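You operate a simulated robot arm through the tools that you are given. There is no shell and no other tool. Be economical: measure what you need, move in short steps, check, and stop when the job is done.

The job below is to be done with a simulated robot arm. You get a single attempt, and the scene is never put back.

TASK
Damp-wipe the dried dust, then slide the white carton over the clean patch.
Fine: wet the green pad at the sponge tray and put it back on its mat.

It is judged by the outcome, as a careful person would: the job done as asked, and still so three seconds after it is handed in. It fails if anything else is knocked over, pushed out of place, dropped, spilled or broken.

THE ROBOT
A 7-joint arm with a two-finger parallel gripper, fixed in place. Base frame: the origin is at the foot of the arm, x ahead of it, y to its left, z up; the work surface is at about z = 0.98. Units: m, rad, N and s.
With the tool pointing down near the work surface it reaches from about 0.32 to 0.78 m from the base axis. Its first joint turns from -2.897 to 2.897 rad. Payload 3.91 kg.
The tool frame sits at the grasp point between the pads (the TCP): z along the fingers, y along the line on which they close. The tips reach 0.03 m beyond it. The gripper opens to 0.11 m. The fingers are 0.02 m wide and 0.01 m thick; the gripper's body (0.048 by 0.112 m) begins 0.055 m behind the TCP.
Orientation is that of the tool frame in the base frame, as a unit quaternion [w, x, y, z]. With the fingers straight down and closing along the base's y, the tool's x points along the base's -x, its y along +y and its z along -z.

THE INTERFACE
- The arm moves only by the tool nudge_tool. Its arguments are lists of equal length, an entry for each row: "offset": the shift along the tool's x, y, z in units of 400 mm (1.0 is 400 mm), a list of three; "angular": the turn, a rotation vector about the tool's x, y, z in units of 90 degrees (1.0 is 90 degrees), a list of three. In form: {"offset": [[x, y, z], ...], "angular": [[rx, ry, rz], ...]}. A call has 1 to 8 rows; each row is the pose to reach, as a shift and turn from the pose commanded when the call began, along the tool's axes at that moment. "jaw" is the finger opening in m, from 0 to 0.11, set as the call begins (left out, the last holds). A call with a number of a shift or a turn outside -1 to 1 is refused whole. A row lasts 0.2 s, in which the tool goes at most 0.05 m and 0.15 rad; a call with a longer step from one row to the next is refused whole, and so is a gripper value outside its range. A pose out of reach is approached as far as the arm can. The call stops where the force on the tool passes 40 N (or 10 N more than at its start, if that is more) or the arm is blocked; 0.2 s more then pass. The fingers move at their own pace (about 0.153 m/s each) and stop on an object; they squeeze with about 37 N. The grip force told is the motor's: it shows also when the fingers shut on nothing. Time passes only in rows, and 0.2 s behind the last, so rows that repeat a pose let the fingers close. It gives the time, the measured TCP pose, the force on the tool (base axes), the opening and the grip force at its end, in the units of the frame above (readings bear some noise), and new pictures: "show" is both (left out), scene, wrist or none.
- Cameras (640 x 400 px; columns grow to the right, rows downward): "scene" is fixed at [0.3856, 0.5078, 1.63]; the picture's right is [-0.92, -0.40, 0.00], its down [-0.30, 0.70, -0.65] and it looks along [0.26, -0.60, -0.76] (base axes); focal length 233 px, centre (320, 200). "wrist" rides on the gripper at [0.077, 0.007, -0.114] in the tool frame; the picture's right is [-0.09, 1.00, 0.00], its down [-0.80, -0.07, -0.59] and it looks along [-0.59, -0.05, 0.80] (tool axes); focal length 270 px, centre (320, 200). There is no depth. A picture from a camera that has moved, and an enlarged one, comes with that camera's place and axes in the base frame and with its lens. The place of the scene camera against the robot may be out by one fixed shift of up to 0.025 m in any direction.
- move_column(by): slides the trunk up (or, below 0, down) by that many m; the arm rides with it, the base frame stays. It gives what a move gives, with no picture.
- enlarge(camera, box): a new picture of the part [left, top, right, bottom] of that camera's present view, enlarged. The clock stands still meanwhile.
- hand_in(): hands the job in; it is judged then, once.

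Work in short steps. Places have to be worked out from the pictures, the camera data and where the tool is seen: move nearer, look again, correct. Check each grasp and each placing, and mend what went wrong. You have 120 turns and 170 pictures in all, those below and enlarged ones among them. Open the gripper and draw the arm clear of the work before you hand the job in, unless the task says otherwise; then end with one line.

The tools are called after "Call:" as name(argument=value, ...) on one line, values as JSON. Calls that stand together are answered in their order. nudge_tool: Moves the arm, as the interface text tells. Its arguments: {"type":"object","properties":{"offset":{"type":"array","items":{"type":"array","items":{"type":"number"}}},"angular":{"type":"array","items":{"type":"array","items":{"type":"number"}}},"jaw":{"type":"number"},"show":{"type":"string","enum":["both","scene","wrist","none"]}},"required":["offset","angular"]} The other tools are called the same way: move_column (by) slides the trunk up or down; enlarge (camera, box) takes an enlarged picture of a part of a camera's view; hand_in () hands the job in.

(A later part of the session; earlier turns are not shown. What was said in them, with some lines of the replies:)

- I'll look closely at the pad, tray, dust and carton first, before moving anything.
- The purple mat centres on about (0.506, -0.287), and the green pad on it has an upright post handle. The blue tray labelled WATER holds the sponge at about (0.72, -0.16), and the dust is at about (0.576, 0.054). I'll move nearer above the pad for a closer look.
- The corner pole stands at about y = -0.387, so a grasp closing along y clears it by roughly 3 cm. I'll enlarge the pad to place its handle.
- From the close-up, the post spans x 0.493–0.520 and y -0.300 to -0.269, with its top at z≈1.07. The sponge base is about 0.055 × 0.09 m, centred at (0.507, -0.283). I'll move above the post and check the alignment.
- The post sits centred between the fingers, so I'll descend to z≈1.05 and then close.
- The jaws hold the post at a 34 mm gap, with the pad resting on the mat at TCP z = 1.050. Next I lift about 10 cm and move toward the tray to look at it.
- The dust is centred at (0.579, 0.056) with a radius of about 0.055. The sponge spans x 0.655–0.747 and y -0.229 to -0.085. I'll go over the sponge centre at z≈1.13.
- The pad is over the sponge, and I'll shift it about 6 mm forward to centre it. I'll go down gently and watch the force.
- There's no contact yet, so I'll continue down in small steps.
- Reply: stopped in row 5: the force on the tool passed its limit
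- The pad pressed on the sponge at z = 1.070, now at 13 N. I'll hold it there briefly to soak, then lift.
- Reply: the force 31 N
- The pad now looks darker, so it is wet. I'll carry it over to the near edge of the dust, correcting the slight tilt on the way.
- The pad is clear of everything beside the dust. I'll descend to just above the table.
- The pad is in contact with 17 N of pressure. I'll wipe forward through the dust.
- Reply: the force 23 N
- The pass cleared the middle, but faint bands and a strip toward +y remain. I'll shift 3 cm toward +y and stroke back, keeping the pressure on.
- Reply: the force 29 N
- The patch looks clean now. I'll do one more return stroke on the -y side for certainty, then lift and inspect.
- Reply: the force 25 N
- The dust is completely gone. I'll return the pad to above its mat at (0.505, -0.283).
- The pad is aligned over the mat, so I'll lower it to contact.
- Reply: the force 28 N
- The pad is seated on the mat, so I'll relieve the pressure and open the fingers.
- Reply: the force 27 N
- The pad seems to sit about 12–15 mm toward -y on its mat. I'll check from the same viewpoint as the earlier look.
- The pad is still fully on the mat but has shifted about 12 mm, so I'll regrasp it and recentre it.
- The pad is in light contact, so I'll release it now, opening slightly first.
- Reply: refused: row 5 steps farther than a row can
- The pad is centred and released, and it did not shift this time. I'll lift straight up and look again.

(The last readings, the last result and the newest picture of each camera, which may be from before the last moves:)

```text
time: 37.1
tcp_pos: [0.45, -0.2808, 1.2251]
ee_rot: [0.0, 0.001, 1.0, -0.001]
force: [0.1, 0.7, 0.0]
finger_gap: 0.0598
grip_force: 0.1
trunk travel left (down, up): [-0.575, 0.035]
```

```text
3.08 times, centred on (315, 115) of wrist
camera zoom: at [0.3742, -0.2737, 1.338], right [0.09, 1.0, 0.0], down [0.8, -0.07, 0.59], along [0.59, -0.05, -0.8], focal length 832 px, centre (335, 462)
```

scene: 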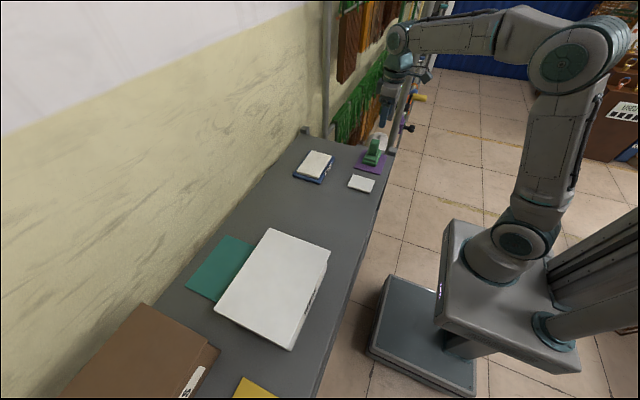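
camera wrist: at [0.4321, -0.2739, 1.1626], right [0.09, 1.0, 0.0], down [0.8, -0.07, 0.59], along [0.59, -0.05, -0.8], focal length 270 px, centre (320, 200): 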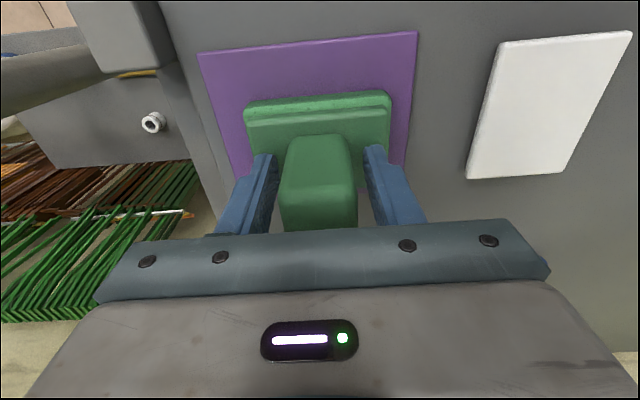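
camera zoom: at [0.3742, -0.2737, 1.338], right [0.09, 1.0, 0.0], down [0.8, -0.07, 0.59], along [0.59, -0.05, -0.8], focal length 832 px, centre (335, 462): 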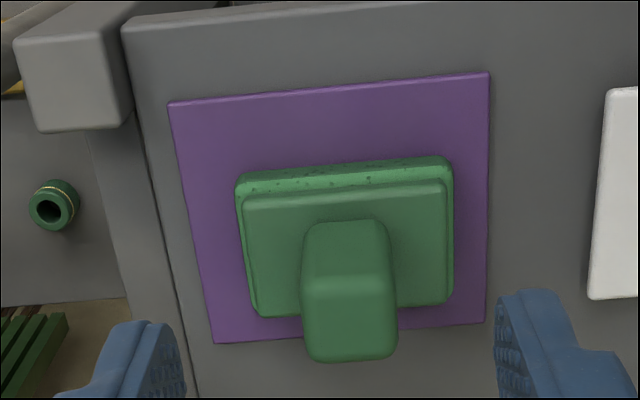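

The pad is now centred on its mat. Next I'll move over to view the carton.

Call:
nudge_tool(offset=[[0.01, 0.1, -0.06], [0.03, 0.21, -0.12], [0.05, 0.32, -0.18], [0.07, 0.43, -0.24], [0.09, 0.54, -0.3], [0.11, 0.65, -0.34], [0.12, 0.77, -0.37], [0.125, 0.89, -0.39]], angular=[[0, 0, 0], [0, 0, 0], [0, 0, 0], [0, 0, 0], [0, 0, 0], [0, 0, 0], [0, 0, 0], [0, 0, 0]], show="none")

Call:
nudge_tool(offset=[[0, 0.12, 0], [0, 0.24, 0], [0, 0.36, 0], [0, 0.43, 0]], angular=[[0, 0, 0], [0, 0, 0], [0, 0, 0], [0, 0, 0]])

```text
refused: row 2 steps farther than a row can; nothing moved
```

```text
time: 38.1
tcp_pos: [0.4532, -0.1114, 1.2244]
ee_rot: [0.0, 0.001, 1.0, -0.001]
force: [0.1, 0.1, -0.4]
finger_gap: 0.0599
grip_force: 0.1
trunk travel left (down, up): [-0.575, 0.035]
camera wrist: at [0.3759, -0.1029, 1.338], right [0.09, 1.0, 0.0], down [0.8, -0.07, 0.59], along [0.59, -0.06, -0.8], focal length 270 px, centre (320, 200)
```

scene: 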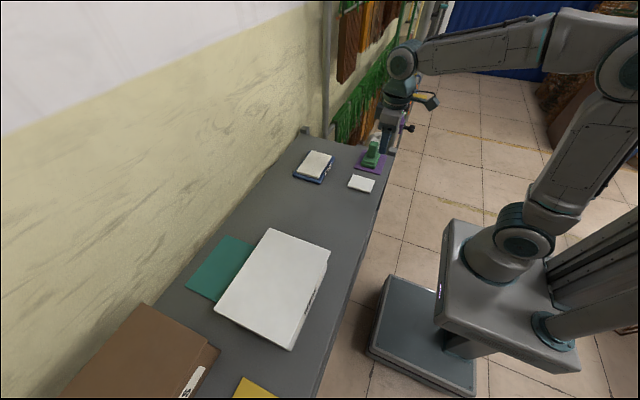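
wrist: 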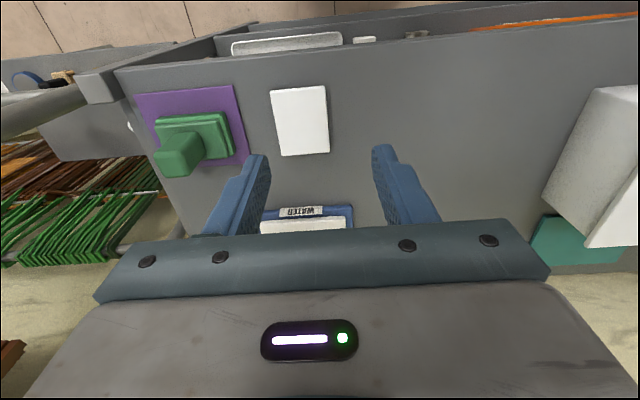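

Call:
nudge_tool(offset=[[0.016, 0.108, -0.045], [0.032, 0.216, -0.09], [0.048, 0.324, -0.135], [0.064, 0.432, -0.18], [0.08, 0.54, -0.225], [0.096, 0.648, -0.27], [0.112, 0.756, -0.315], [0.128, 0.86, -0.36]], angular=[[0, 0, 0], [0, 0, 0], [0, 0, 0], [0, 0, 0], [0, 0, 0], [0, 0, 0], [0, 0, 0], [0, 0, 0]])

```text
time: 39.9
tcp_pos: [0.4, 0.2378, 1.3677]
ee_rot: [-0.001, 0.001, 1.0, -0.003]
force: [-0.9, -0.1, 0.1]
finger_gap: 0.0599
grip_force: 0.1
trunk travel left (down, up): [-0.575, 0.035]
camera wrist: at [0.3233, 0.2445, 1.4811], right [0.09, 1.0, 0.0], down [0.8, -0.07, 0.59], along [0.59, -0.06, -0.8], focal length 270 px, centre (320, 200)
```

scene: 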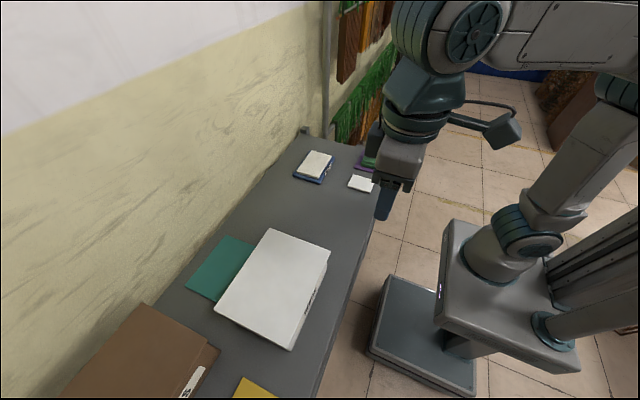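
wrist: 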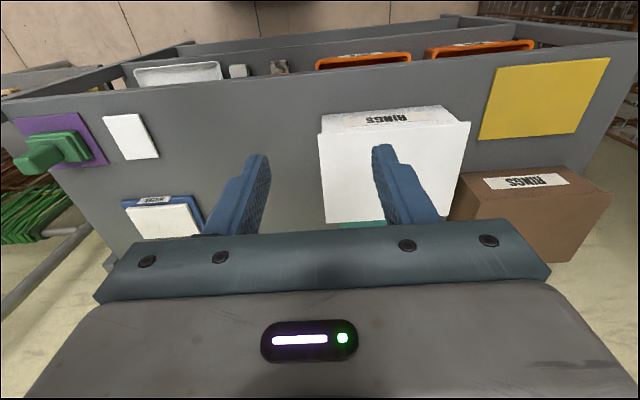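

Call:
enlarge(camera="wrist", box=[300, 80, 500, 240])

```text
2.50 times, centred on (400, 160) of wrist
camera zoom: at [0.3233, 0.2445, 1.4811], right [0.09, 1.0, 0.0], down [0.8, -0.07, 0.59], along [0.59, -0.06, -0.8], focal length 676 px, centre (120, 300)
```

zoom: 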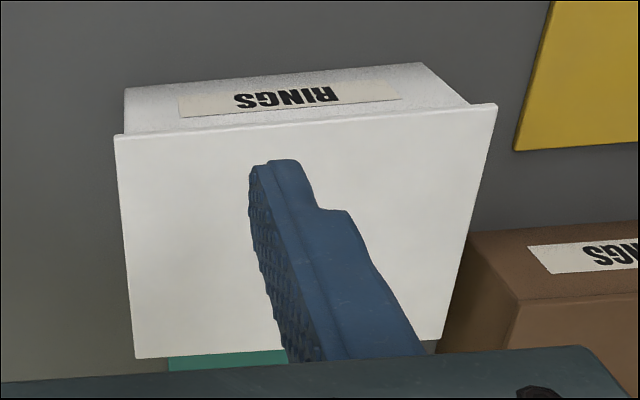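

The carton is a shallow box with a slightly overhanging lid. The lid covers x 0.493–0.680 and y 0.222–0.460, with its top at z≈1.078, and the body covers y 0.229–0.451. I'll push low on the body's +y face with two spread fingers, tool turned 90° and tips leaned under the lid. First I turn and move to the +y side, up high.

Call:
nudge_tool(offset=[[-0.05, 0.0875, 0.0375], [-0.1, 0.175, 0.075], [-0.15, 0.2625, 0.1125], [-0.2, 0.35, 0.15], [-0.25, 0.4375, 0.1875], [-0.3, 0.525, 0.225], [-0.35, 0.6125, 0.2625], [-0.4, 0.7, 0.3]], angular=[[0, 0, 0.094], [0, 0, 0.188], [0, 0, 0.282], [0, 0, 0.376], [0, 0, 0.47], [0, 0, 0.564], [0, 0, 0.658], [0, 0, 0.752]], jaw=0.09)

```text
time: 41.7
tcp_pos: [0.5207, 0.4714, 1.2295]
ee_rot: [0.0, 0.548, 0.837, -0.002]
force: [0.2, -0.1, 0.5]
finger_gap: 0.09
grip_force: 0.1
out of reach, approached as far as the arm can: row 7, 8
trunk travel left (down, up): [-0.575, 0.035]
camera wrist: at [0.4961, 0.545, 1.3428], right [0.95, 0.32, 0.0], down [0.26, -0.76, 0.6], along [0.19, -0.57, -0.8], focal length 270 px, centre (320, 200)
```

scene: 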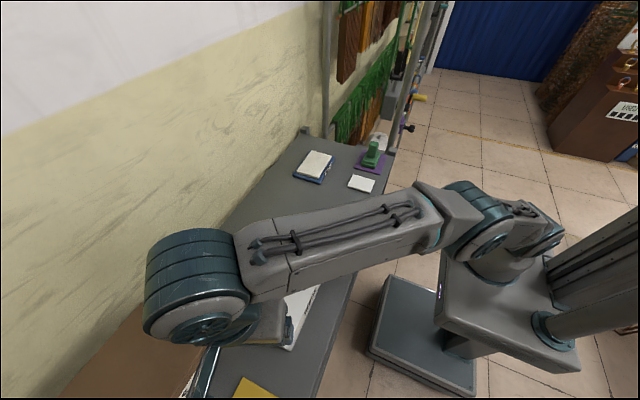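
wrist: 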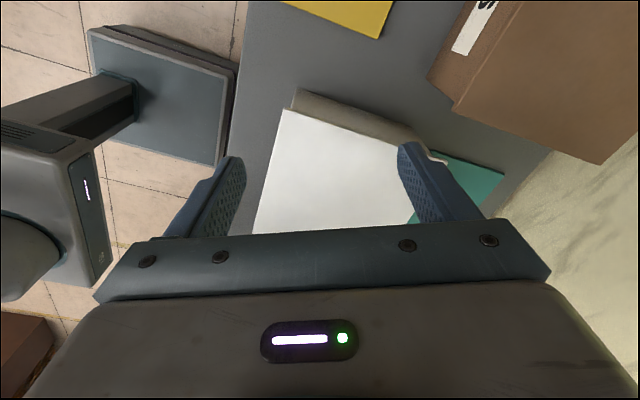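

It ran short of reach at that height. I'll finish the turn while descending vertically to z≈1.13, which stays above the carton lid and gives more reach.

Call:
nudge_tool(offset=[[0, 0, 0.09], [0, 0, 0.18], [0, 0, 0.26]], angular=[[0, 0, 0.083], [0, 0, 0.166], [0, 0, 0.248]])

```text
time: 42.5
tcp_pos: [0.5195, 0.4714, 1.1241]
ee_rot: [0.001, 0.709, 0.705, -0.001]
force: [0.1, -0.6, 0.8]
finger_gap: 0.0897
grip_force: 0.1
trunk travel left (down, up): [-0.575, 0.035]
camera wrist: at [0.5272, 0.5488, 1.239], right [1.0, -0.09, 0.0], down [-0.07, -0.8, 0.6], along [-0.05, -0.59, -0.8], focal length 270 px, centre (320, 200)
```

scene: 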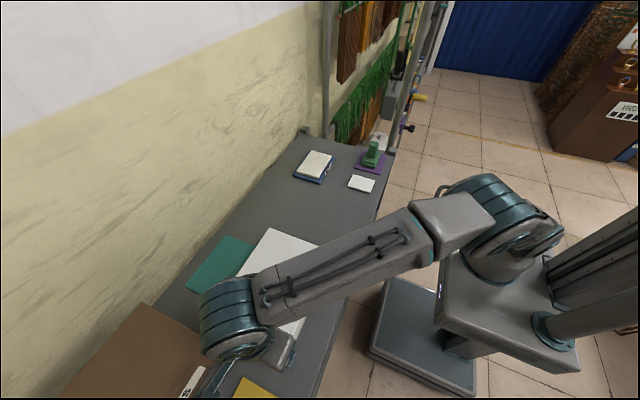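
wrist: 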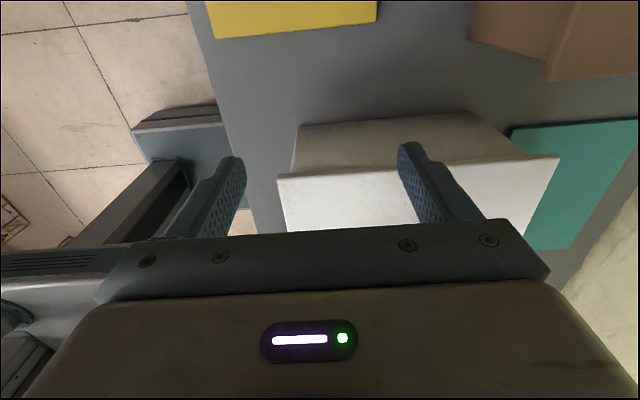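

The lid overhangs about 1 cm with its top at z≈1.085–1.09, so leaning the tool 20° lets the tips touch only the body. I'll back off to +y, lean the tool, and keep it high for now.

Call:
nudge_tool(offset=[[0.04, 0.03, -0.03], [0.09, 0.07, -0.03], [0.14, 0.1, -0.02], [0.14, 0.1, 0.0]], angular=[[0, 0, 0], [0, -0.075, 0], [0, -0.15, 0], [0, -0.222, 0]], jaw=0.1)

```text
time: 43.5
tcp_pos: [0.5165, 0.4665, 1.1238]
ee_rot: [0.111, 0.698, 0.698, -0.113]
force: [0.2, 0.0, 0.1]
finger_gap: 0.1
grip_force: 0.3
out of reach, approached as far as the arm can: row 2, 3, 4
trunk travel left (down, up): [-0.575, 0.035]
camera wrist: at [0.524, 0.5754, 1.2075], right [1.0, -0.08, 0.03], down [-0.07, -0.58, 0.81], along [-0.05, -0.81, -0.58], focal length 270 px, centre (320, 200)
```

scene: 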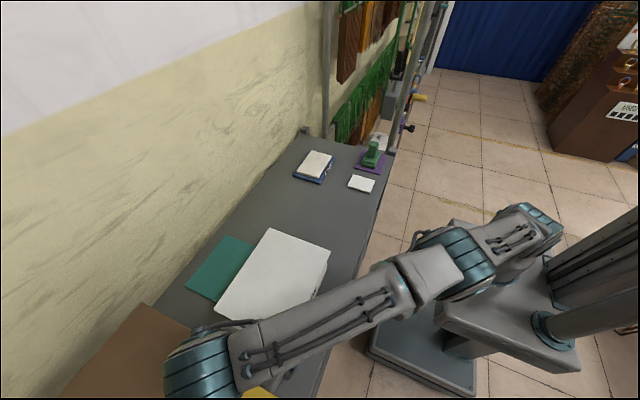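
wrist: 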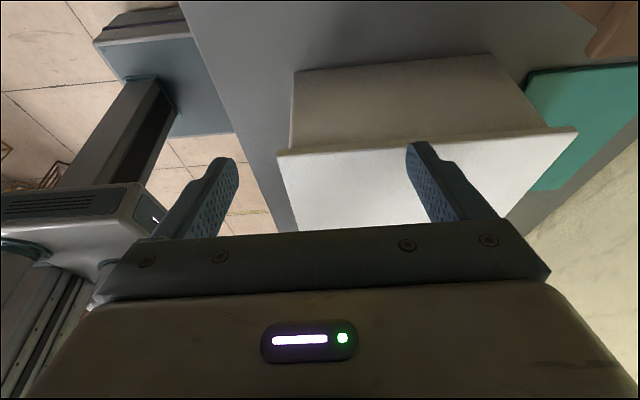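

Reach is short when leaning this far out. I'll raise the trunk by its last 3.5 cm to gain reach at low height.

Call:
move_column(by=0.035)

```text
time: 44.3
tcp_pos: [0.5173, 0.4659, 1.1581]
ee_rot: [0.112, 0.698, 0.698, -0.112]
force: [0.4, -0.5, 0.3]
finger_gap: 0.0999
grip_force: 0.1
trunk travel left (down, up): [-0.61, 0.0]
```

Call:
nudge_tool(offset=[[0.045, 0.02, 0.02], [0.087, 0.045, 0.07]], angular=[[0, 0, 0], [0, 0, 0]], show="wrist")

```text
time: 44.9
tcp_pos: [0.5259, 0.4828, 1.1211]
ee_rot: [0.111, 0.698, 0.698, -0.112]
force: [-0.3, -0.3, -0.5]
finger_gap: 0.1
grip_force: 0.0
out of reach, approached as far as the arm can: row 1, 2
trunk travel left (down, up): [-0.61, 0.0]
camera wrist: at [0.5325, 0.5919, 1.205], right [1.0, -0.08, 0.03], down [-0.07, -0.58, 0.81], along [-0.05, -0.81, -0.58], focal length 270 px, centre (320, 200)
```

wrist: 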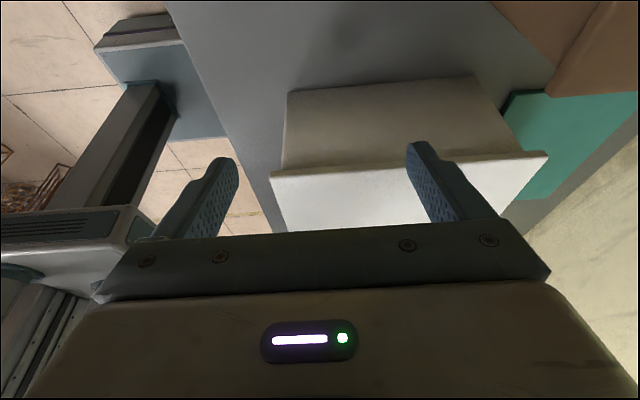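

I'll slide to smaller x and larger y, where I have reach clear of the lid, and then descend.

Call:
nudge_tool(offset=[[0.065, -0.078, 0.005]], angular=[[0, 0, 0]], show="none")

```text
time: 45.3
tcp_pos: [0.4944, 0.5082, 1.1114]
ee_rot: [0.112, 0.697, 0.699, -0.111]
force: [0.4, 0.0, 0.6]
finger_gap: 0.0999
grip_force: 0.0
trunk travel left (down, up): [-0.61, 0.0]
```

Call:
nudge_tool(offset=[[0.0313, 0, 0.095], [0.0626, 0, 0.19]], angular=[[0, 0, 0], [0, 0, 0]], show="none")

Call:
nudge_tool(offset=[[0, 0.08, 0], [0, 0.16, 0]], angular=[[0, 0, 0], [0, 0, 0]])

```text
time: 45.9
tcp_pos: [0.4961, 0.5084, 1.0306]
ee_rot: [0.112, 0.699, 0.698, -0.112]
force: [0.1, -0.5, -0.2]
finger_gap: 0.0998
grip_force: 0.1
trunk travel left (down, up): [-0.61, 0.0]
```

```text
time: 46.5
tcp_pos: [0.5357, 0.493, 1.0296]
ee_rot: [0.112, 0.698, 0.698, -0.112]
force: [0.3, 0.3, -0.5]
finger_gap: 0.1
grip_force: 0.0
out of reach, approached as far as the arm can: row 1, 2
trunk travel left (down, up): [-0.61, 0.0]
camera wrist: at [0.5419, 0.602, 1.114], right [1.0, -0.08, 0.03], down [-0.07, -0.58, 0.81], along [-0.05, -0.81, -0.58], focal length 270 px, centre (320, 200)
```

scene: 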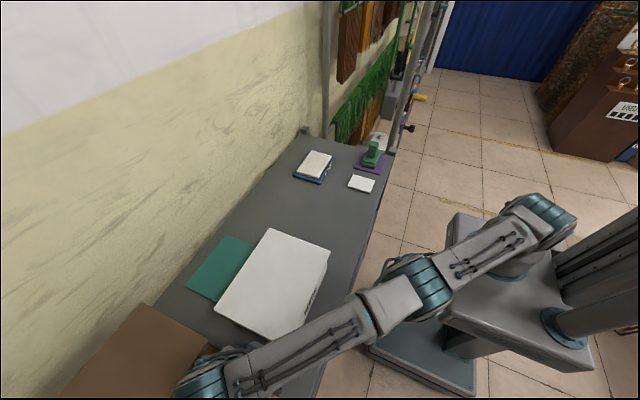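
wrist: 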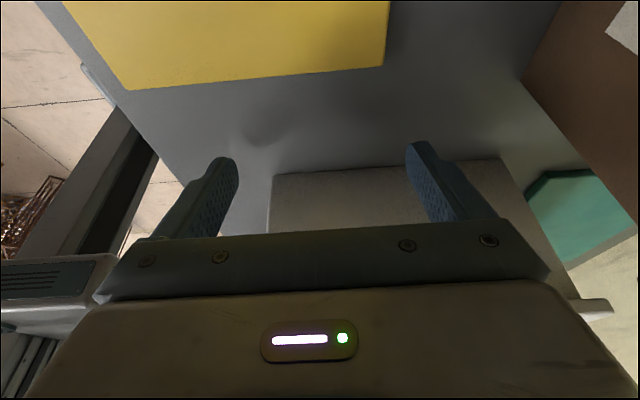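

I'm behind the carton now, and its body spans x 0.497–0.664 with the face at y≈0.451. I'll come up to the face at x≈0.556, with fingers at about 0.51 and 0.60 straddling the centre.

Call:
nudge_tool(offset=[[-0.03, 0.03, 0.01], [-0.043, 0.055, 0.014], [-0.043, 0.055, 0.014]], angular=[[0, 0, 0], [0, 0, 0], [0, 0, 0]], jaw=0.08, show="wrist")

```text
time: 47.3
tcp_pos: [0.5575, 0.4737, 1.0298]
ee_rot: [0.111, 0.698, 0.698, -0.112]
force: [0.2, 0.9, 0.9]
finger_gap: 0.0798
grip_force: 0.0
trunk travel left (down, up): [-0.61, 0.0]
camera wrist: at [0.5638, 0.5825, 1.1143], right [1.0, -0.08, 0.03], down [-0.07, -0.58, 0.81], along [-0.05, -0.81, -0.58], focal length 270 px, centre (320, 200)
```

wrist: 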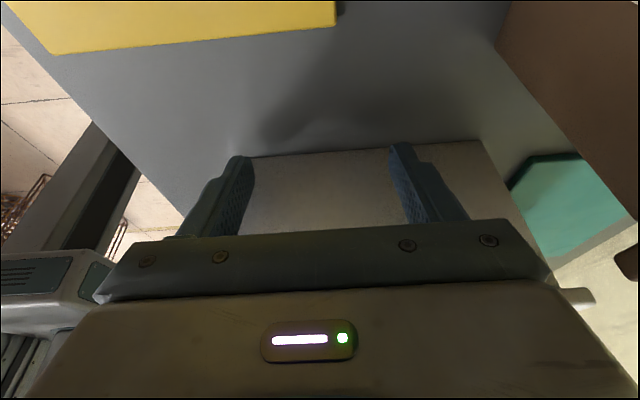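

Everything lines up, so I'll push 4 cm toward -y and check.

Call:
nudge_tool(offset=[[-0.0238, 0.01, 0.0078], [-0.0475, 0.01, 0.0157], [-0.0713, 0.01, 0.0235], [-0.095, 0.01, 0.0313]], angular=[[0, 0, 0], [0, 0, 0], [0, 0, 0], [0, 0, 0]])

```text
time: 48.3
tcp_pos: [0.5775, 0.4479, 1.0295]
ee_rot: [0.111, 0.699, 0.697, -0.113]
force: [-0.5, 1.4, 1.0]
finger_gap: 0.0807
grip_force: 0.5
out of reach, approached as far as the arm can: row 2, 3, 4
trunk travel left (down, up): [-0.61, 0.0]
camera wrist: at [0.5858, 0.5573, 1.1138], right [1.0, -0.09, 0.03], down [-0.07, -0.57, 0.82], along [-0.06, -0.81, -0.58], focal length 270 px, centre (320, 200)
```

scene: 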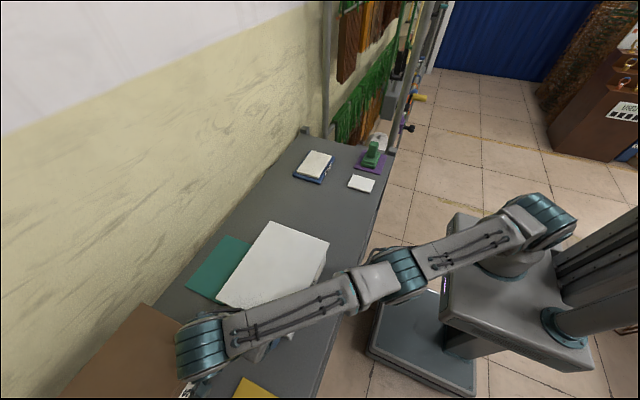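
wrist: 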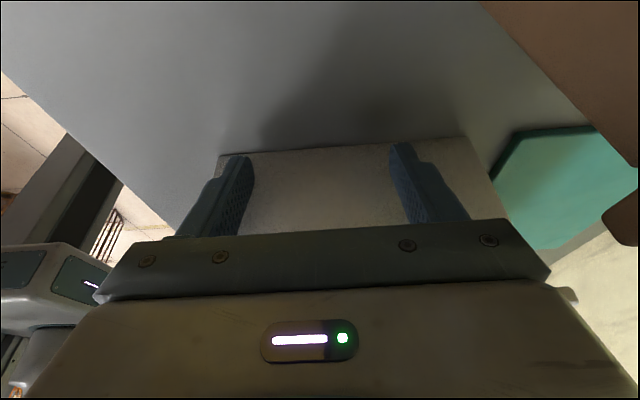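

The arm is near full stretch and slid sideways along its reach limit. The carton moved about -2 cm in y and +1 cm in x, with a slight turn. I'll continue inward with a small -x component.

Call:
nudge_tool(offset=[[-0.0238, -0.01, 0.0078], [-0.0475, -0.02, 0.0157], [-0.0713, -0.03, 0.0235]], angular=[[0, 0, 0], [0, 0, 0], [0, 0, 0]], show="wrist")

```text
time: 49.1
tcp_pos: [0.5862, 0.4406, 1.0323]
ee_rot: [0.112, 0.698, 0.698, -0.113]
force: [-0.7, 0.9, -2.1]
finger_gap: 0.0802
grip_force: 0.7
out of reach, approached as far as the arm can: row 1, 2, 3
trunk travel left (down, up): [-0.61, 0.0]
camera wrist: at [0.5934, 0.5495, 1.1169], right [1.0, -0.08, 0.03], down [-0.07, -0.58, 0.81], along [-0.05, -0.81, -0.58], focal length 270 px, centre (320, 200)
```

wrist: 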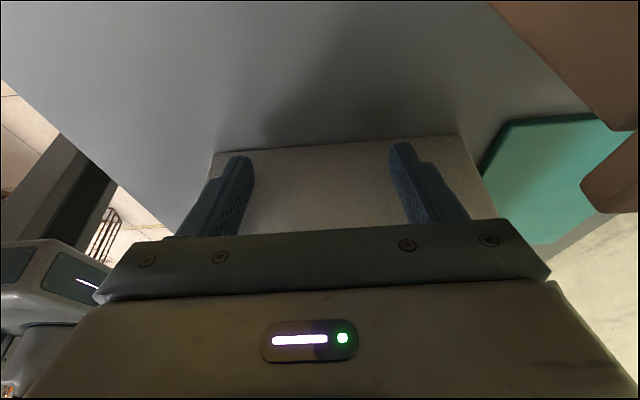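

Inward motion from a straight elbow seems to stall when the steps are big. I'll creep inward radially with very small, growing steps.

Call:
nudge_tool(offset=[[-0.0014, -0.002, 0.0005], [-0.0036, -0.005, 0.0012], [-0.0064, -0.009, 0.0021], [-0.01, -0.014, 0.0033], [-0.0143, -0.02, 0.0047], [-0.02, -0.028, 0.0066], [-0.027, -0.038, 0.009], [-0.0356, -0.05, 0.0118]], angular=[[0, 0, 0], [0, 0, 0], [0, 0, 0], [0, 0, 0], [0, 0, 0], [0, 0, 0], [0, 0, 0], [0, 0, 0]], show="wrist")

```text
time: 50.9
tcp_pos: [0.5861, 0.4405, 1.0339]
ee_rot: [0.112, 0.699, 0.698, -0.112]
force: [0.0, 0.0, 0.1]
finger_gap: 0.0802
grip_force: 0.0
out of reach, approached as far as the arm can: row 3, 4, 5, 6, 7, 8
trunk travel left (down, up): [-0.61, 0.0]
camera wrist: at [0.5925, 0.5501, 1.1181], right [1.0, -0.08, 0.03], down [-0.07, -0.58, 0.81], along [-0.05, -0.81, -0.58], focal length 270 px, centre (320, 200)
```

wrist: 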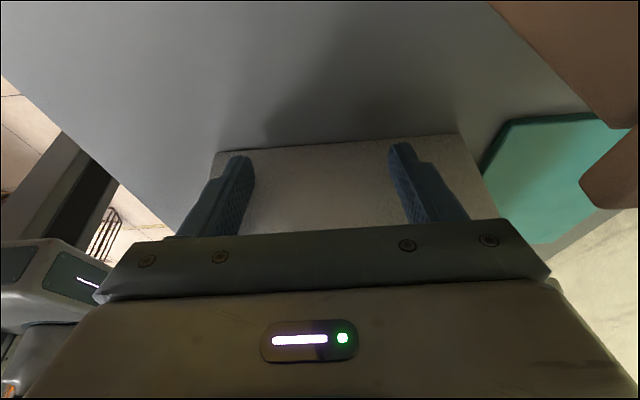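

Still stuck. I'll back off along the tangent, away from the carton face, then raise the tool to bend the elbow and re-plan with the hand leaning toward the base.

Call:
nudge_tool(offset=[[0.031, -0.025, -0.01], [0.062, -0.055, -0.02], [0.095, -0.085, -0.03]], angular=[[0, 0, 0], [0, 0, 0], [0, 0, 0]], show="wrist")

```text
time: 51.7
tcp_pos: [0.5486, 0.481, 1.0339]
ee_rot: [0.111, 0.699, 0.698, -0.112]
force: [-0.5, -0.2, 0.0]
finger_gap: 0.0799
grip_force: 0.0
trunk travel left (down, up): [-0.61, 0.0]
camera wrist: at [0.5556, 0.5899, 1.1172], right [1.0, -0.08, 0.03], down [-0.07, -0.58, 0.81], along [-0.05, -0.81, -0.58], focal length 270 px, centre (320, 200)
```

wrist: 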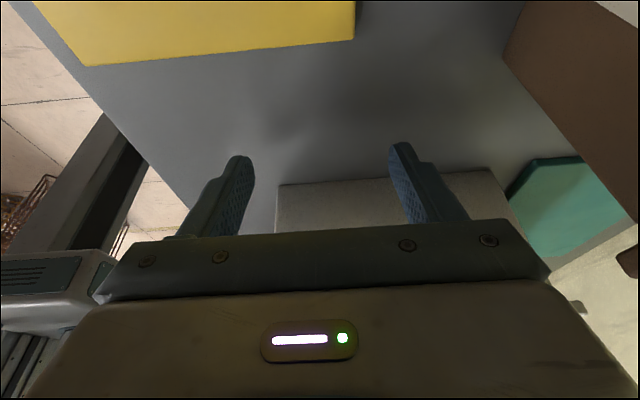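

The carton face is now at y≈0.422. Here I'll lean the hand about 20° toward -x, which shortens the wrist's reach.

Call:
nudge_tool(offset=[[0, 0, 0], [0, 0, 0], [0, 0, 0], [0, 0, 0]], angular=[[-0.053, 0, 0.0175], [-0.106, 0, 0.035], [-0.158, 0, 0.0525], [-0.211, 0, 0.07]])

```text
time: 52.7
tcp_pos: [0.5743, 0.5125, 1.0363]
ee_rot: [0.231, 0.708, 0.667, 0.009]
force: [-0.1, 0.4, 0.8]
finger_gap: 0.0802
grip_force: 0.0
out of reach, approached as far as the arm can: row 1, 2, 3, 4
trunk travel left (down, up): [-0.61, 0.0]
camera wrist: at [0.552, 0.6215, 1.117], right [0.93, -0.09, 0.37], down [-0.35, -0.57, 0.74], along [0.15, -0.81, -0.56], focal length 270 px, centre (320, 200)
```

scene: 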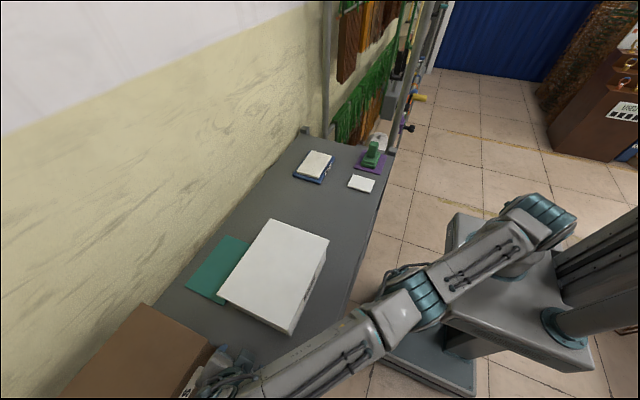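
wrist: 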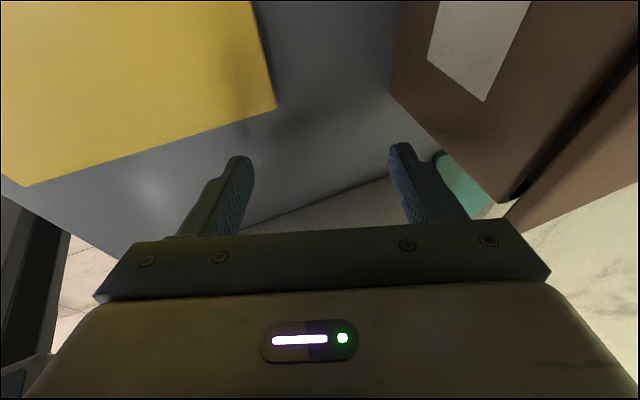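

The elbow remains locked straight. I'll swing up and inward, which is perpendicular to the arm line, so that coming down afterwards bends the elbow.

Call:
nudge_tool(offset=[[-0.036, -0.004, -0.046], [-0.072, -0.008, -0.091], [-0.108, -0.012, -0.137], [-0.145, -0.016, -0.182], [-0.181, -0.021, -0.228]], angular=[[0, 0, 0], [0, 0, 0], [0, 0, 0], [0, 0, 0], [0, 0, 0]], show="scene")

```text
time: 53.9
tcp_pos: [0.5534, 0.5071, 1.147]
ee_rot: [0.231, 0.708, 0.667, 0.011]
force: [0.0, 0.1, 0.0]
finger_gap: 0.0801
grip_force: 0.1
out of reach, approached as far as the arm can: row 1, 2, 3, 4, 5
trunk travel left (down, up): [-0.61, 0.0]
```

scene: 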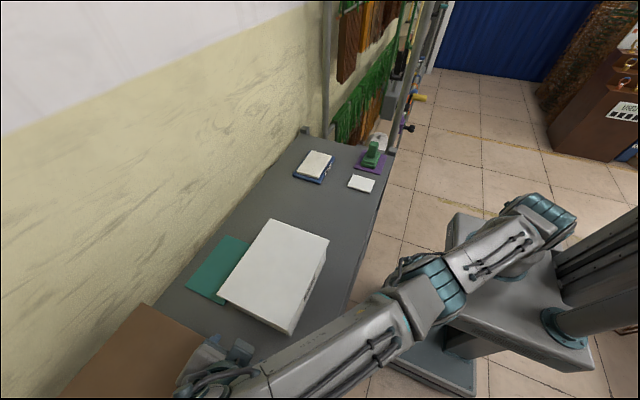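

Call:
nudge_tool(offset=[[-0.005, -0.034, 0.044], [-0.01, -0.069, 0.089], [-0.015, -0.104, 0.133], [-0.02, -0.138, 0.178]], angular=[[0, 0, 0], [0, 0, 0], [0, 0, 0], [0, 0, 0]], show="none")

```text
time: 54.9
tcp_pos: [0.5556, 0.519, 1.0845]
ee_rot: [0.232, 0.707, 0.668, 0.01]
force: [-0.4, 0.3, 0.6]
finger_gap: 0.0799
grip_force: 0.0
out of reach, approached as far as the arm can: row 1, 2, 3, 4
trunk travel left (down, up): [-0.61, 0.0]
```

Earlier, pure vertical descents did unlock the arm, so I'll descend straight down 4.5 cm with no inward component.

Call:
nudge_tool(offset=[[0.011, -0.0127, 0.0335], [0.022, -0.0254, 0.067], [0.0332, -0.0381, 0.1005]], angular=[[0, 0, 0], [0, 0, 0], [0, 0, 0]], show="none")

```text
time: 55.7
tcp_pos: [0.5596, 0.523, 1.0388]
ee_rot: [0.231, 0.708, 0.667, 0.01]
force: [-0.1, -0.2, -0.2]
finger_gap: 0.0798
grip_force: 0.1
out of reach, approached as far as the arm can: row 2, 3
trunk travel left (down, up): [-0.61, 0.0]
```

I'll try tangential motion (-x, +y) with a slight inward component, which released it before.

Call:
nudge_tool(offset=[[0.0227, -0.043, -0.024], [0.0453, -0.086, -0.048], [0.068, -0.129, -0.072]], angular=[[0, 0, 0], [0, 0, 0], [0, 0, 0]], show="none")

```text
time: 56.5
tcp_pos: [0.5048, 0.5598, 1.0365]
ee_rot: [0.231, 0.708, 0.668, 0.01]
force: [-0.4, 1.2, -0.4]
finger_gap: 0.0803
grip_force: 0.1
trunk travel left (down, up): [-0.61, 0.0]
```

That released the arm. Now I'll move radially inward to get the elbow well bent.

Call:
nudge_tool(offset=[[-0.02, -0.018, 0], [-0.04, -0.036, 0], [-0.06, -0.054, 0], [-0.08, -0.072, 0]], angular=[[0, 0, 0], [0, 0, 0], [0, 0, 0], [0, 0, 0]], show="none")

```text
time: 57.5
tcp_pos: [0.4958, 0.5654, 1.0412]
ee_rot: [0.231, 0.707, 0.668, 0.011]
force: [-0.5, -0.1, 0.3]
finger_gap: 0.0802
grip_force: 0.0
out of reach, approached as far as the arm can: row 1, 2, 3, 4
trunk travel left (down, up): [-0.61, 0.0]
```

The wrist radius is constant, so the arm is locked straight. From a greater height, a vertical descent releases it, as it did the first time. I'll go up 20 cm, letting it slide inward.

Call:
nudge_tool(offset=[[-0.044, 0.013, -0.074], [-0.089, 0.025, -0.148], [-0.133, 0.038, -0.221], [-0.177, 0.051, -0.295], [-0.222, 0.063, -0.369], [-0.266, 0.076, -0.443]], angular=[[0, 0, 0], [0, 0, 0], [0, 0, 0], [0, 0, 0], [0, 0, 0], [0, 0, 0]], show="none")

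```text
time: 58.9
tcp_pos: [0.4619, 0.5305, 1.2448]
ee_rot: [0.231, 0.708, 0.667, 0.011]
force: [0.3, 0.6, 0.4]
finger_gap: 0.0801
grip_force: 0.0
out of reach, approached as far as the arm can: row 1, 2, 3, 4, 5, 6
trunk travel left (down, up): [-0.61, 0.0]
```

Call:
nudge_tool(offset=[[0.02, -0.0225, 0.0595], [0.039, -0.045, 0.119], [0.059, -0.068, 0.179]], angular=[[0, 0, 0], [0, 0, 0], [0, 0, 0]], show="none")

```text
time: 59.7
tcp_pos: [0.474, 0.5507, 1.1709]
ee_rot: [0.232, 0.708, 0.667, 0.009]
force: [-0.2, 0.5, 0.1]
finger_gap: 0.08
grip_force: 0.0
out of reach, approached as far as the arm can: row 1, 2, 3
trunk travel left (down, up): [-0.61, 0.0]
```

Larger row steps may be what released it earlier, so I'll try the descent with 4.5 cm rows.

Call:
nudge_tool(offset=[[0.034, -0.0385, 0.102], [0.067, -0.077, 0.203]], angular=[[0, 0, 0], [0, 0, 0]], show="none")

```text
time: 60.3
tcp_pos: [0.4862, 0.5644, 1.0816]
ee_rot: [0.232, 0.708, 0.667, 0.01]
force: [-0.2, -0.2, 0.1]
finger_gap: 0.0799
grip_force: 0.0
out of reach, approached as far as the arm can: row 1, 2
trunk travel left (down, up): [-0.61, 0.0]
```

Still locked. I'll go up to a safe height, then command a long radial retreat. The growing error should force the elbow to bend.

Call:
nudge_tool(offset=[[-0.033, 0.038, -0.1], [-0.066, 0.076, -0.2], [-0.1, 0.115, -0.3]], angular=[[0, 0, 0], [0, 0, 0], [0, 0, 0]], show="none")

Call:
nudge_tool(offset=[[-0.088, -0.07, 0], [-0.176, -0.14, 0], [-0.264, -0.21, 0], [-0.352, -0.28, 0], [-0.44, -0.35, 0], [-0.528, -0.42, 0], [-0.616, -0.49, 0]], angular=[[0, 0, 0], [0, 0, 0], [0, 0, 0], [0, 0, 0], [0, 0, 0], [0, 0, 0], [0, 0, 0]], show="scene")

```text
time: 61.1
tcp_pos: [0.4689, 0.5491, 1.1941]
ee_rot: [0.23, 0.708, 0.668, 0.012]
force: [-0.1, 0.3, -0.4]
finger_gap: 0.08
grip_force: 0.1
out of reach, approached as far as the arm can: row 1, 2, 3
trunk travel left (down, up): [-0.61, 0.0]
```

```text
time: 62.7
tcp_pos: [0.2603, 0.3141, 1.1983]
ee_rot: [0.231, 0.707, 0.668, 0.012]
force: [0.2, 0.1, 0.9]
finger_gap: 0.08
grip_force: 0.1
trunk travel left (down, up): [-0.61, 0.0]
```

scene: 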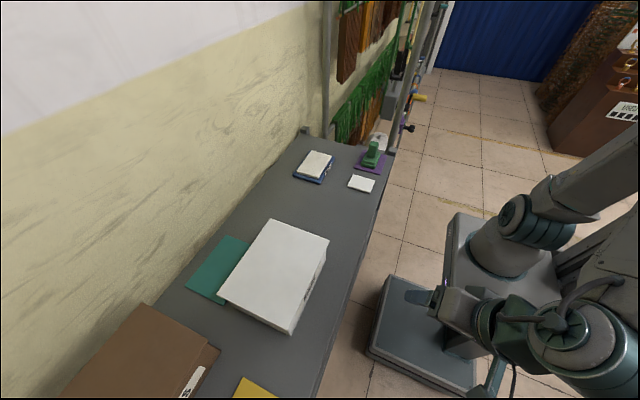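

Released. I'll return over the table to (0.50, 0.50, 1.2), staying within the reach limit this time.

Call:
nudge_tool(offset=[[0.072, 0.081, 0.007], [0.145, 0.161, 0.013], [0.217, 0.242, 0.02], [0.29, 0.322, 0.026], [0.362, 0.403, 0.033], [0.435, 0.483, 0.039], [0.507, 0.564, 0.046]], angular=[[0, 0, 0], [0, 0, 0], [0, 0, 0], [0, 0, 0], [0, 0, 0], [0, 0, 0], [0, 0, 0]], show="none")

```text
time: 64.3
tcp_pos: [0.4995, 0.5026, 1.1962]
ee_rot: [0.231, 0.708, 0.668, 0.01]
force: [0.2, 0.2, -0.5]
finger_gap: 0.0799
grip_force: 0.1
trunk travel left (down, up): [-0.61, 0.0]
```

Call:
nudge_tool(offset=[[0.027, -0.031, 0.081], [0.053, -0.061, 0.162], [0.08, -0.092, 0.243], [0.107, -0.123, 0.324]], angular=[[0, 0, 0], [0, 0, 0], [0, 0, 0], [0, 0, 0]], show="wrist")

```text
time: 65.3
tcp_pos: [0.4952, 0.5015, 1.0537]
ee_rot: [0.231, 0.707, 0.668, 0.011]
force: [-0.5, 1.1, -0.3]
finger_gap: 0.0799
grip_force: 0.1
trunk travel left (down, up): [-0.61, 0.0]
camera wrist: at [0.4734, 0.6103, 1.1354], right [0.93, -0.09, 0.37], down [-0.35, -0.58, 0.74], along [0.15, -0.81, -0.56], focal length 270 px, centre (320, 200)
```

wrist: 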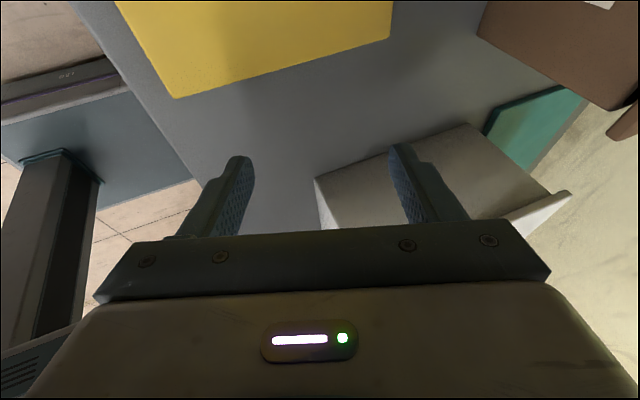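

The carton face is at y≈0.420 and its body spans x 0.513–0.678. I'll move in to stand just off the face at x≈0.58.

Call:
nudge_tool(offset=[[-0.023, 0.066, 0.0355], [-0.046, 0.131, 0.071], [-0.069, 0.197, 0.1065]], angular=[[0, 0, 0], [0, 0, 0], [0, 0, 0]], show="wrist")

```text
time: 66.1
tcp_pos: [0.5845, 0.461, 1.0504]
ee_rot: [0.231, 0.708, 0.667, 0.012]
force: [0.4, -1.0, 0.5]
finger_gap: 0.0799
grip_force: 0.0
trunk travel left (down, up): [-0.61, 0.0]
camera wrist: at [0.5622, 0.5703, 1.1312], right [0.93, -0.09, 0.37], down [-0.35, -0.58, 0.74], along [0.15, -0.81, -0.56], focal length 270 px, centre (320, 200)
```

wrist: 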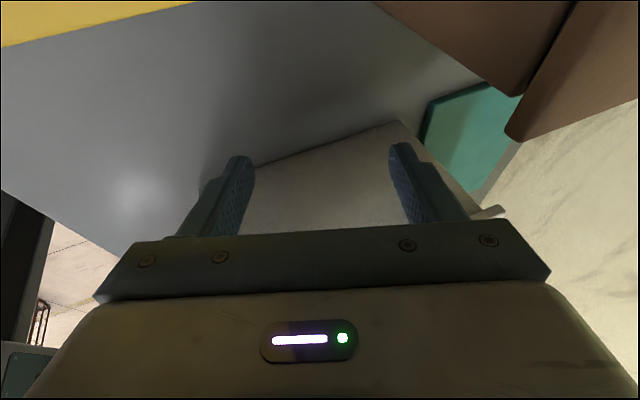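

The position held without any reach problem, and the fingers straddle the carton's centre at x≈0.594. I'll push straight toward -y by 6 cm.

Call:
nudge_tool(offset=[[-0.029, 0, 0.0096], [-0.058, 0, 0.0192], [-0.087, 0, 0.0288], [-0.116, 0, 0.0384], [-0.145, 0, 0.048]], angular=[[0, 0, 0], [0, 0, 0], [0, 0, 0], [0, 0, 0], [0, 0, 0]])

```text
time: 67.3
tcp_pos: [0.5816, 0.4008, 1.0513]
ee_rot: [0.231, 0.707, 0.668, 0.011]
force: [-0.3, 1.6, 0.5]
finger_gap: 0.0801
grip_force: 0.4
trunk travel left (down, up): [-0.61, 0.0]
camera wrist: at [0.5604, 0.5094, 1.1326], right [0.93, -0.09, 0.37], down [-0.35, -0.58, 0.74], along [0.15, -0.81, -0.56], focal length 270 px, centre (320, 200)
```

scene: 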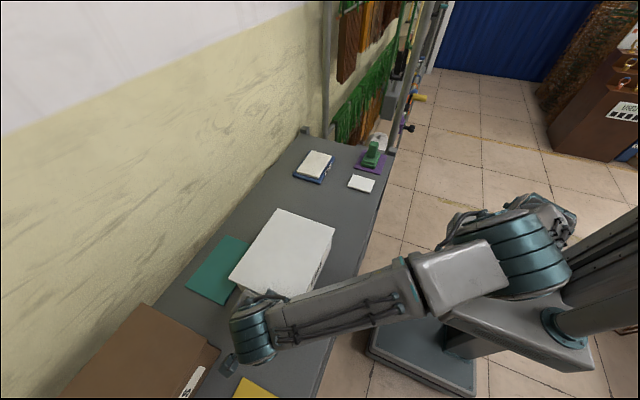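
wrist: 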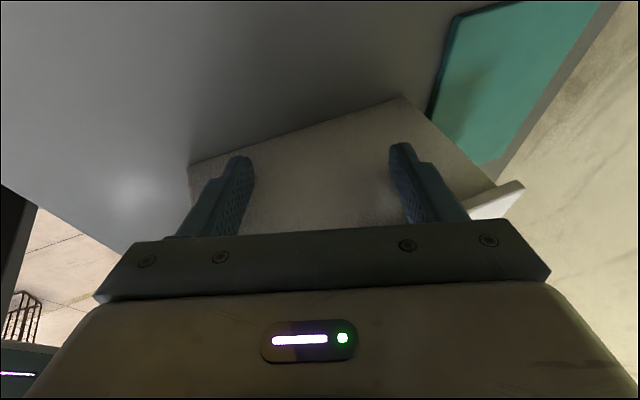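

The carton slides straight, with its face now at y≈0.383. I'll continue 10 cm with a slight -x drift.

Call:
nudge_tool(offset=[[-0.03, -0.003, 0.0089], [-0.06, -0.006, 0.0177], [-0.09, -0.009, 0.0266], [-0.12, -0.012, 0.0354], [-0.15, -0.015, 0.0443], [-0.18, -0.018, 0.0531], [-0.21, -0.021, 0.062], [-0.24, -0.0235, 0.0708]], angular=[[0, 0, 0], [0, 0, 0], [0, 0, 0], [0, 0, 0], [0, 0, 0], [0, 0, 0], [0, 0, 0], [0, 0, 0]])

```text
time: 69.1
tcp_pos: [0.572, 0.2995, 1.0498]
ee_rot: [0.23, 0.708, 0.667, 0.011]
force: [0.4, 0.9, -0.3]
finger_gap: 0.08
grip_force: 0.1
trunk travel left (down, up): [-0.61, 0.0]
camera wrist: at [0.5502, 0.4087, 1.1319], right [0.93, -0.09, 0.37], down [-0.35, -0.58, 0.74], along [0.15, -0.81, -0.56], focal length 270 px, centre (320, 200)
```

scene: 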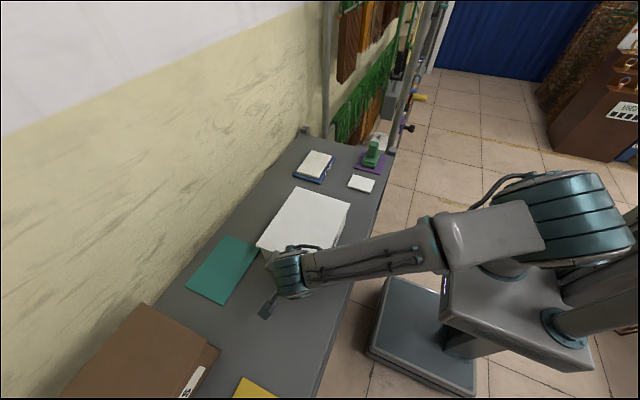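
wrist: 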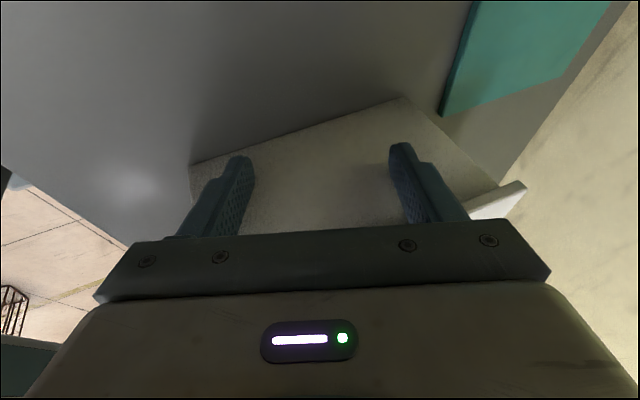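

The carton is moving well, with its face at y≈0.282 and centre x≈0.586. I'll push another 8.5 cm.

Call:
nudge_tool(offset=[[-0.029, -0.002, 0.0089], [-0.058, -0.004, 0.0177], [-0.087, -0.006, 0.0266], [-0.116, -0.008, 0.0354], [-0.145, -0.01, 0.0443], [-0.174, -0.012, 0.0531], [-0.203, -0.014, 0.062]], angular=[[0, 0, 0], [0, 0, 0], [0, 0, 0], [0, 0, 0], [0, 0, 0], [0, 0, 0], [0, 0, 0]])

Call:
enlarge(camera="scene", box=[250, 120, 410, 260])

```text
time: 70.7
tcp_pos: [0.5666, 0.2161, 1.0494]
ee_rot: [0.231, 0.708, 0.667, 0.011]
force: [-0.7, 1.5, 0.4]
finger_gap: 0.0803
grip_force: 0.0
trunk travel left (down, up): [-0.61, 0.0]
camera wrist: at [0.544, 0.3251, 1.1305], right [0.93, -0.09, 0.37], down [-0.35, -0.58, 0.74], along [0.15, -0.81, -0.56], focal length 270 px, centre (320, 200)
```

scene: 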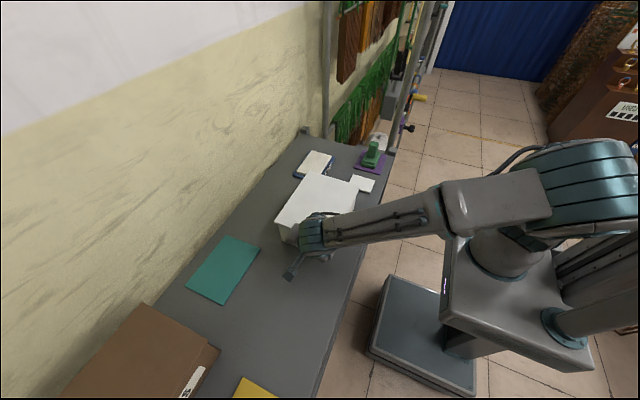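
wrist: 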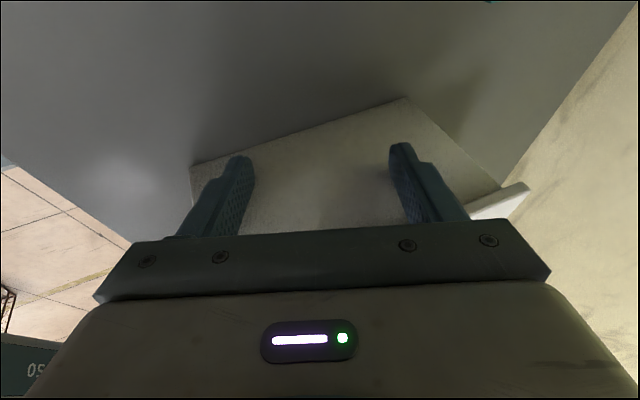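

```text
2.86 times, centred on (330, 190) of scene
camera zoom: at [0.3856, 0.5078, 1.63], right [-0.92, -0.4, 0.0], down [-0.3, 0.7, -0.65], along [0.26, -0.6, -0.76], focal length 666 px, centre (291, 229)
```

zoom: 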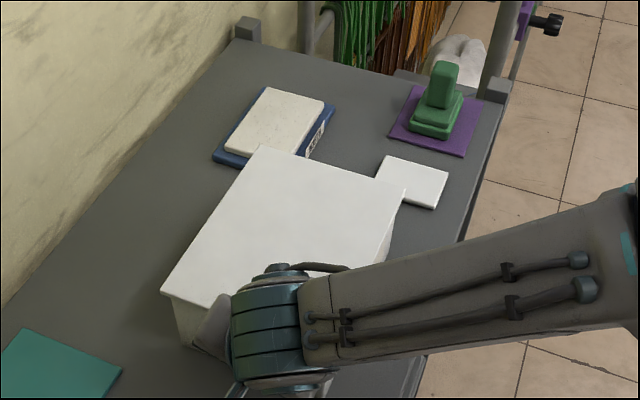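

The carton body now spans y≈-0.024 to 0.198, covering the patch (y 0.00–0.11) with the tray still clear. One more 1.2 cm push centres it better, then I back straight off in +y.

Call:
nudge_tool(offset=[[-0.014, 0, 0.0047], [-0.0285, 0, 0.0094], [-0.0285, 0, 0.0094]], angular=[[0, 0, 0], [0, 0, 0], [0, 0, 0]], show="none")

Call:
nudge_tool(offset=[[0.05, 0, -0.0165], [0.12, 0, -0.04], [0.2, 0, -0.066], [0.17, 0.034, -0.156], [0.14, 0.068, -0.246], [0.11, 0.102, -0.335], [0.08, 0.136, -0.425]], angular=[[0, 0, 0], [0, 0, 0], [0, 0, 0], [0, 0, 0], [0, 0, 0], [0, 0, 0], [0, 0, 0]])

```text
time: 71.5
tcp_pos: [0.566, 0.2019, 1.0493]
ee_rot: [0.23, 0.708, 0.667, 0.011]
force: [-0.3, 2.0, -0.7]
finger_gap: 0.08
grip_force: 0.0
trunk travel left (down, up): [-0.61, 0.0]
```

```text
time: 73.1
tcp_pos: [0.5672, 0.2855, 1.2116]
ee_rot: [0.231, 0.708, 0.668, 0.01]
force: [-0.6, 0.7, -0.1]
finger_gap: 0.08
grip_force: 0.0
trunk travel left (down, up): [-0.61, 0.0]
camera wrist: at [0.5443, 0.3949, 1.2926], right [0.93, -0.09, 0.37], down [-0.35, -0.58, 0.74], along [0.15, -0.81, -0.56], focal length 270 px, centre (320, 200)
```

scene: 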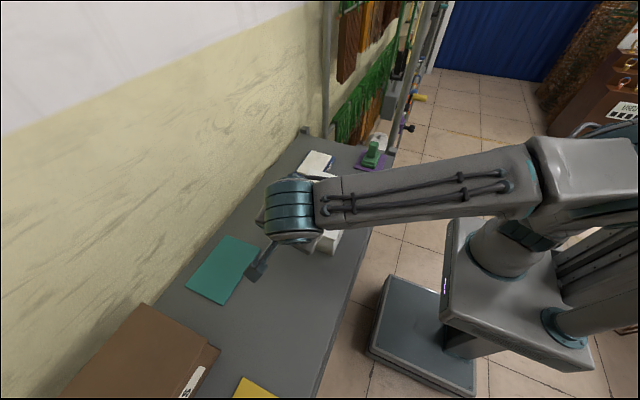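
wrist: 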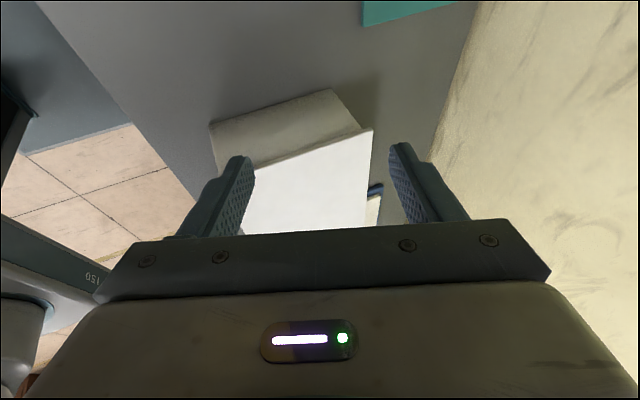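

The carton is placed. I'll withdraw the arm toward the base to get a clear view.

Call:
nudge_tool(offset=[[-0.013, -0.075, -0.057], [-0.025, -0.15, -0.114], [-0.038, -0.225, -0.171], [-0.051, -0.3, -0.228], [-0.063, -0.375, -0.285], [-0.076, -0.45, -0.342]], angular=[[0, 0, 0], [0, 0, 0], [0, 0, 0], [0, 0, 0], [0, 0, 0], [0, 0, 0]])

Call:
enlarge(camera="scene", box=[250, 120, 410, 260])

```text
time: 74.5
tcp_pos: [0.3487, 0.3017, 1.2827]
ee_rot: [0.231, 0.709, 0.667, 0.012]
force: [0.5, 0.1, 0.6]
finger_gap: 0.08
grip_force: 0.0
trunk travel left (down, up): [-0.61, 0.0]
camera wrist: at [0.326, 0.4099, 1.363], right [0.93, -0.09, 0.37], down [-0.35, -0.58, 0.74], along [0.15, -0.81, -0.56], focal length 270 px, centre (320, 200)
```

scene: 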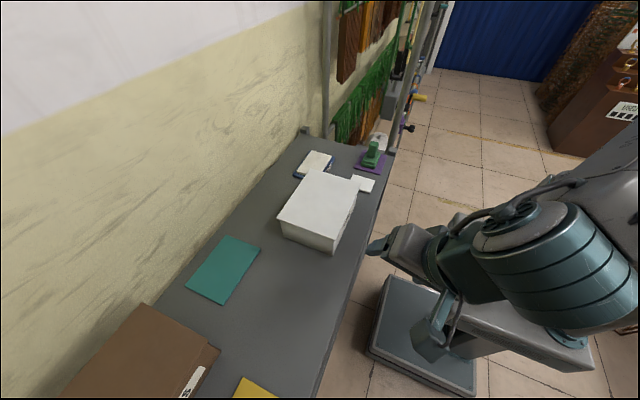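
wrist: 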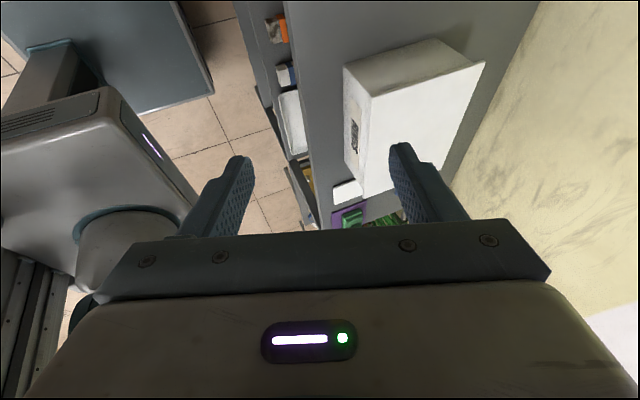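

```text
2.86 times, centred on (330, 190) of scene
camera zoom: at [0.3856, 0.5078, 1.63], right [-0.92, -0.4, 0.0], down [-0.3, 0.7, -0.65], along [0.26, -0.6, -0.76], focal length 666 px, centre (291, 229)
```

zoom: 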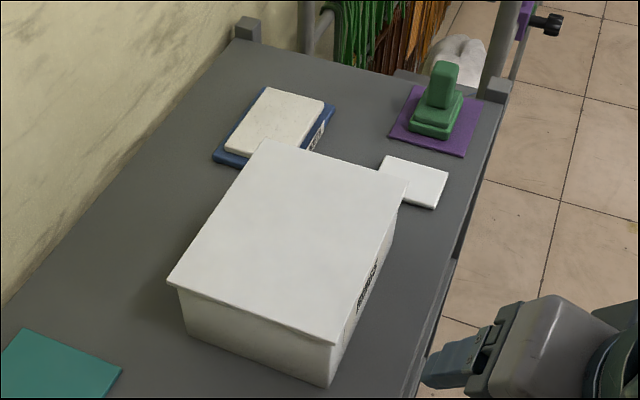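

The carton now sits straight over the cleaned patch, with its body at about x 0.50–0.67 and y -0.04 to 0.18. The tray, tile, teal mat and wet pad on its purple mat are all in place. The arm is clear and the gripper is open, so I'm handing in.

Call:
hand_in()

```text
The job is handed in.
```

The dust is wiped away with the wetted green pad, the pad is back on its mat, the white carton sits over the cleaned patch, and the job has been handed in.
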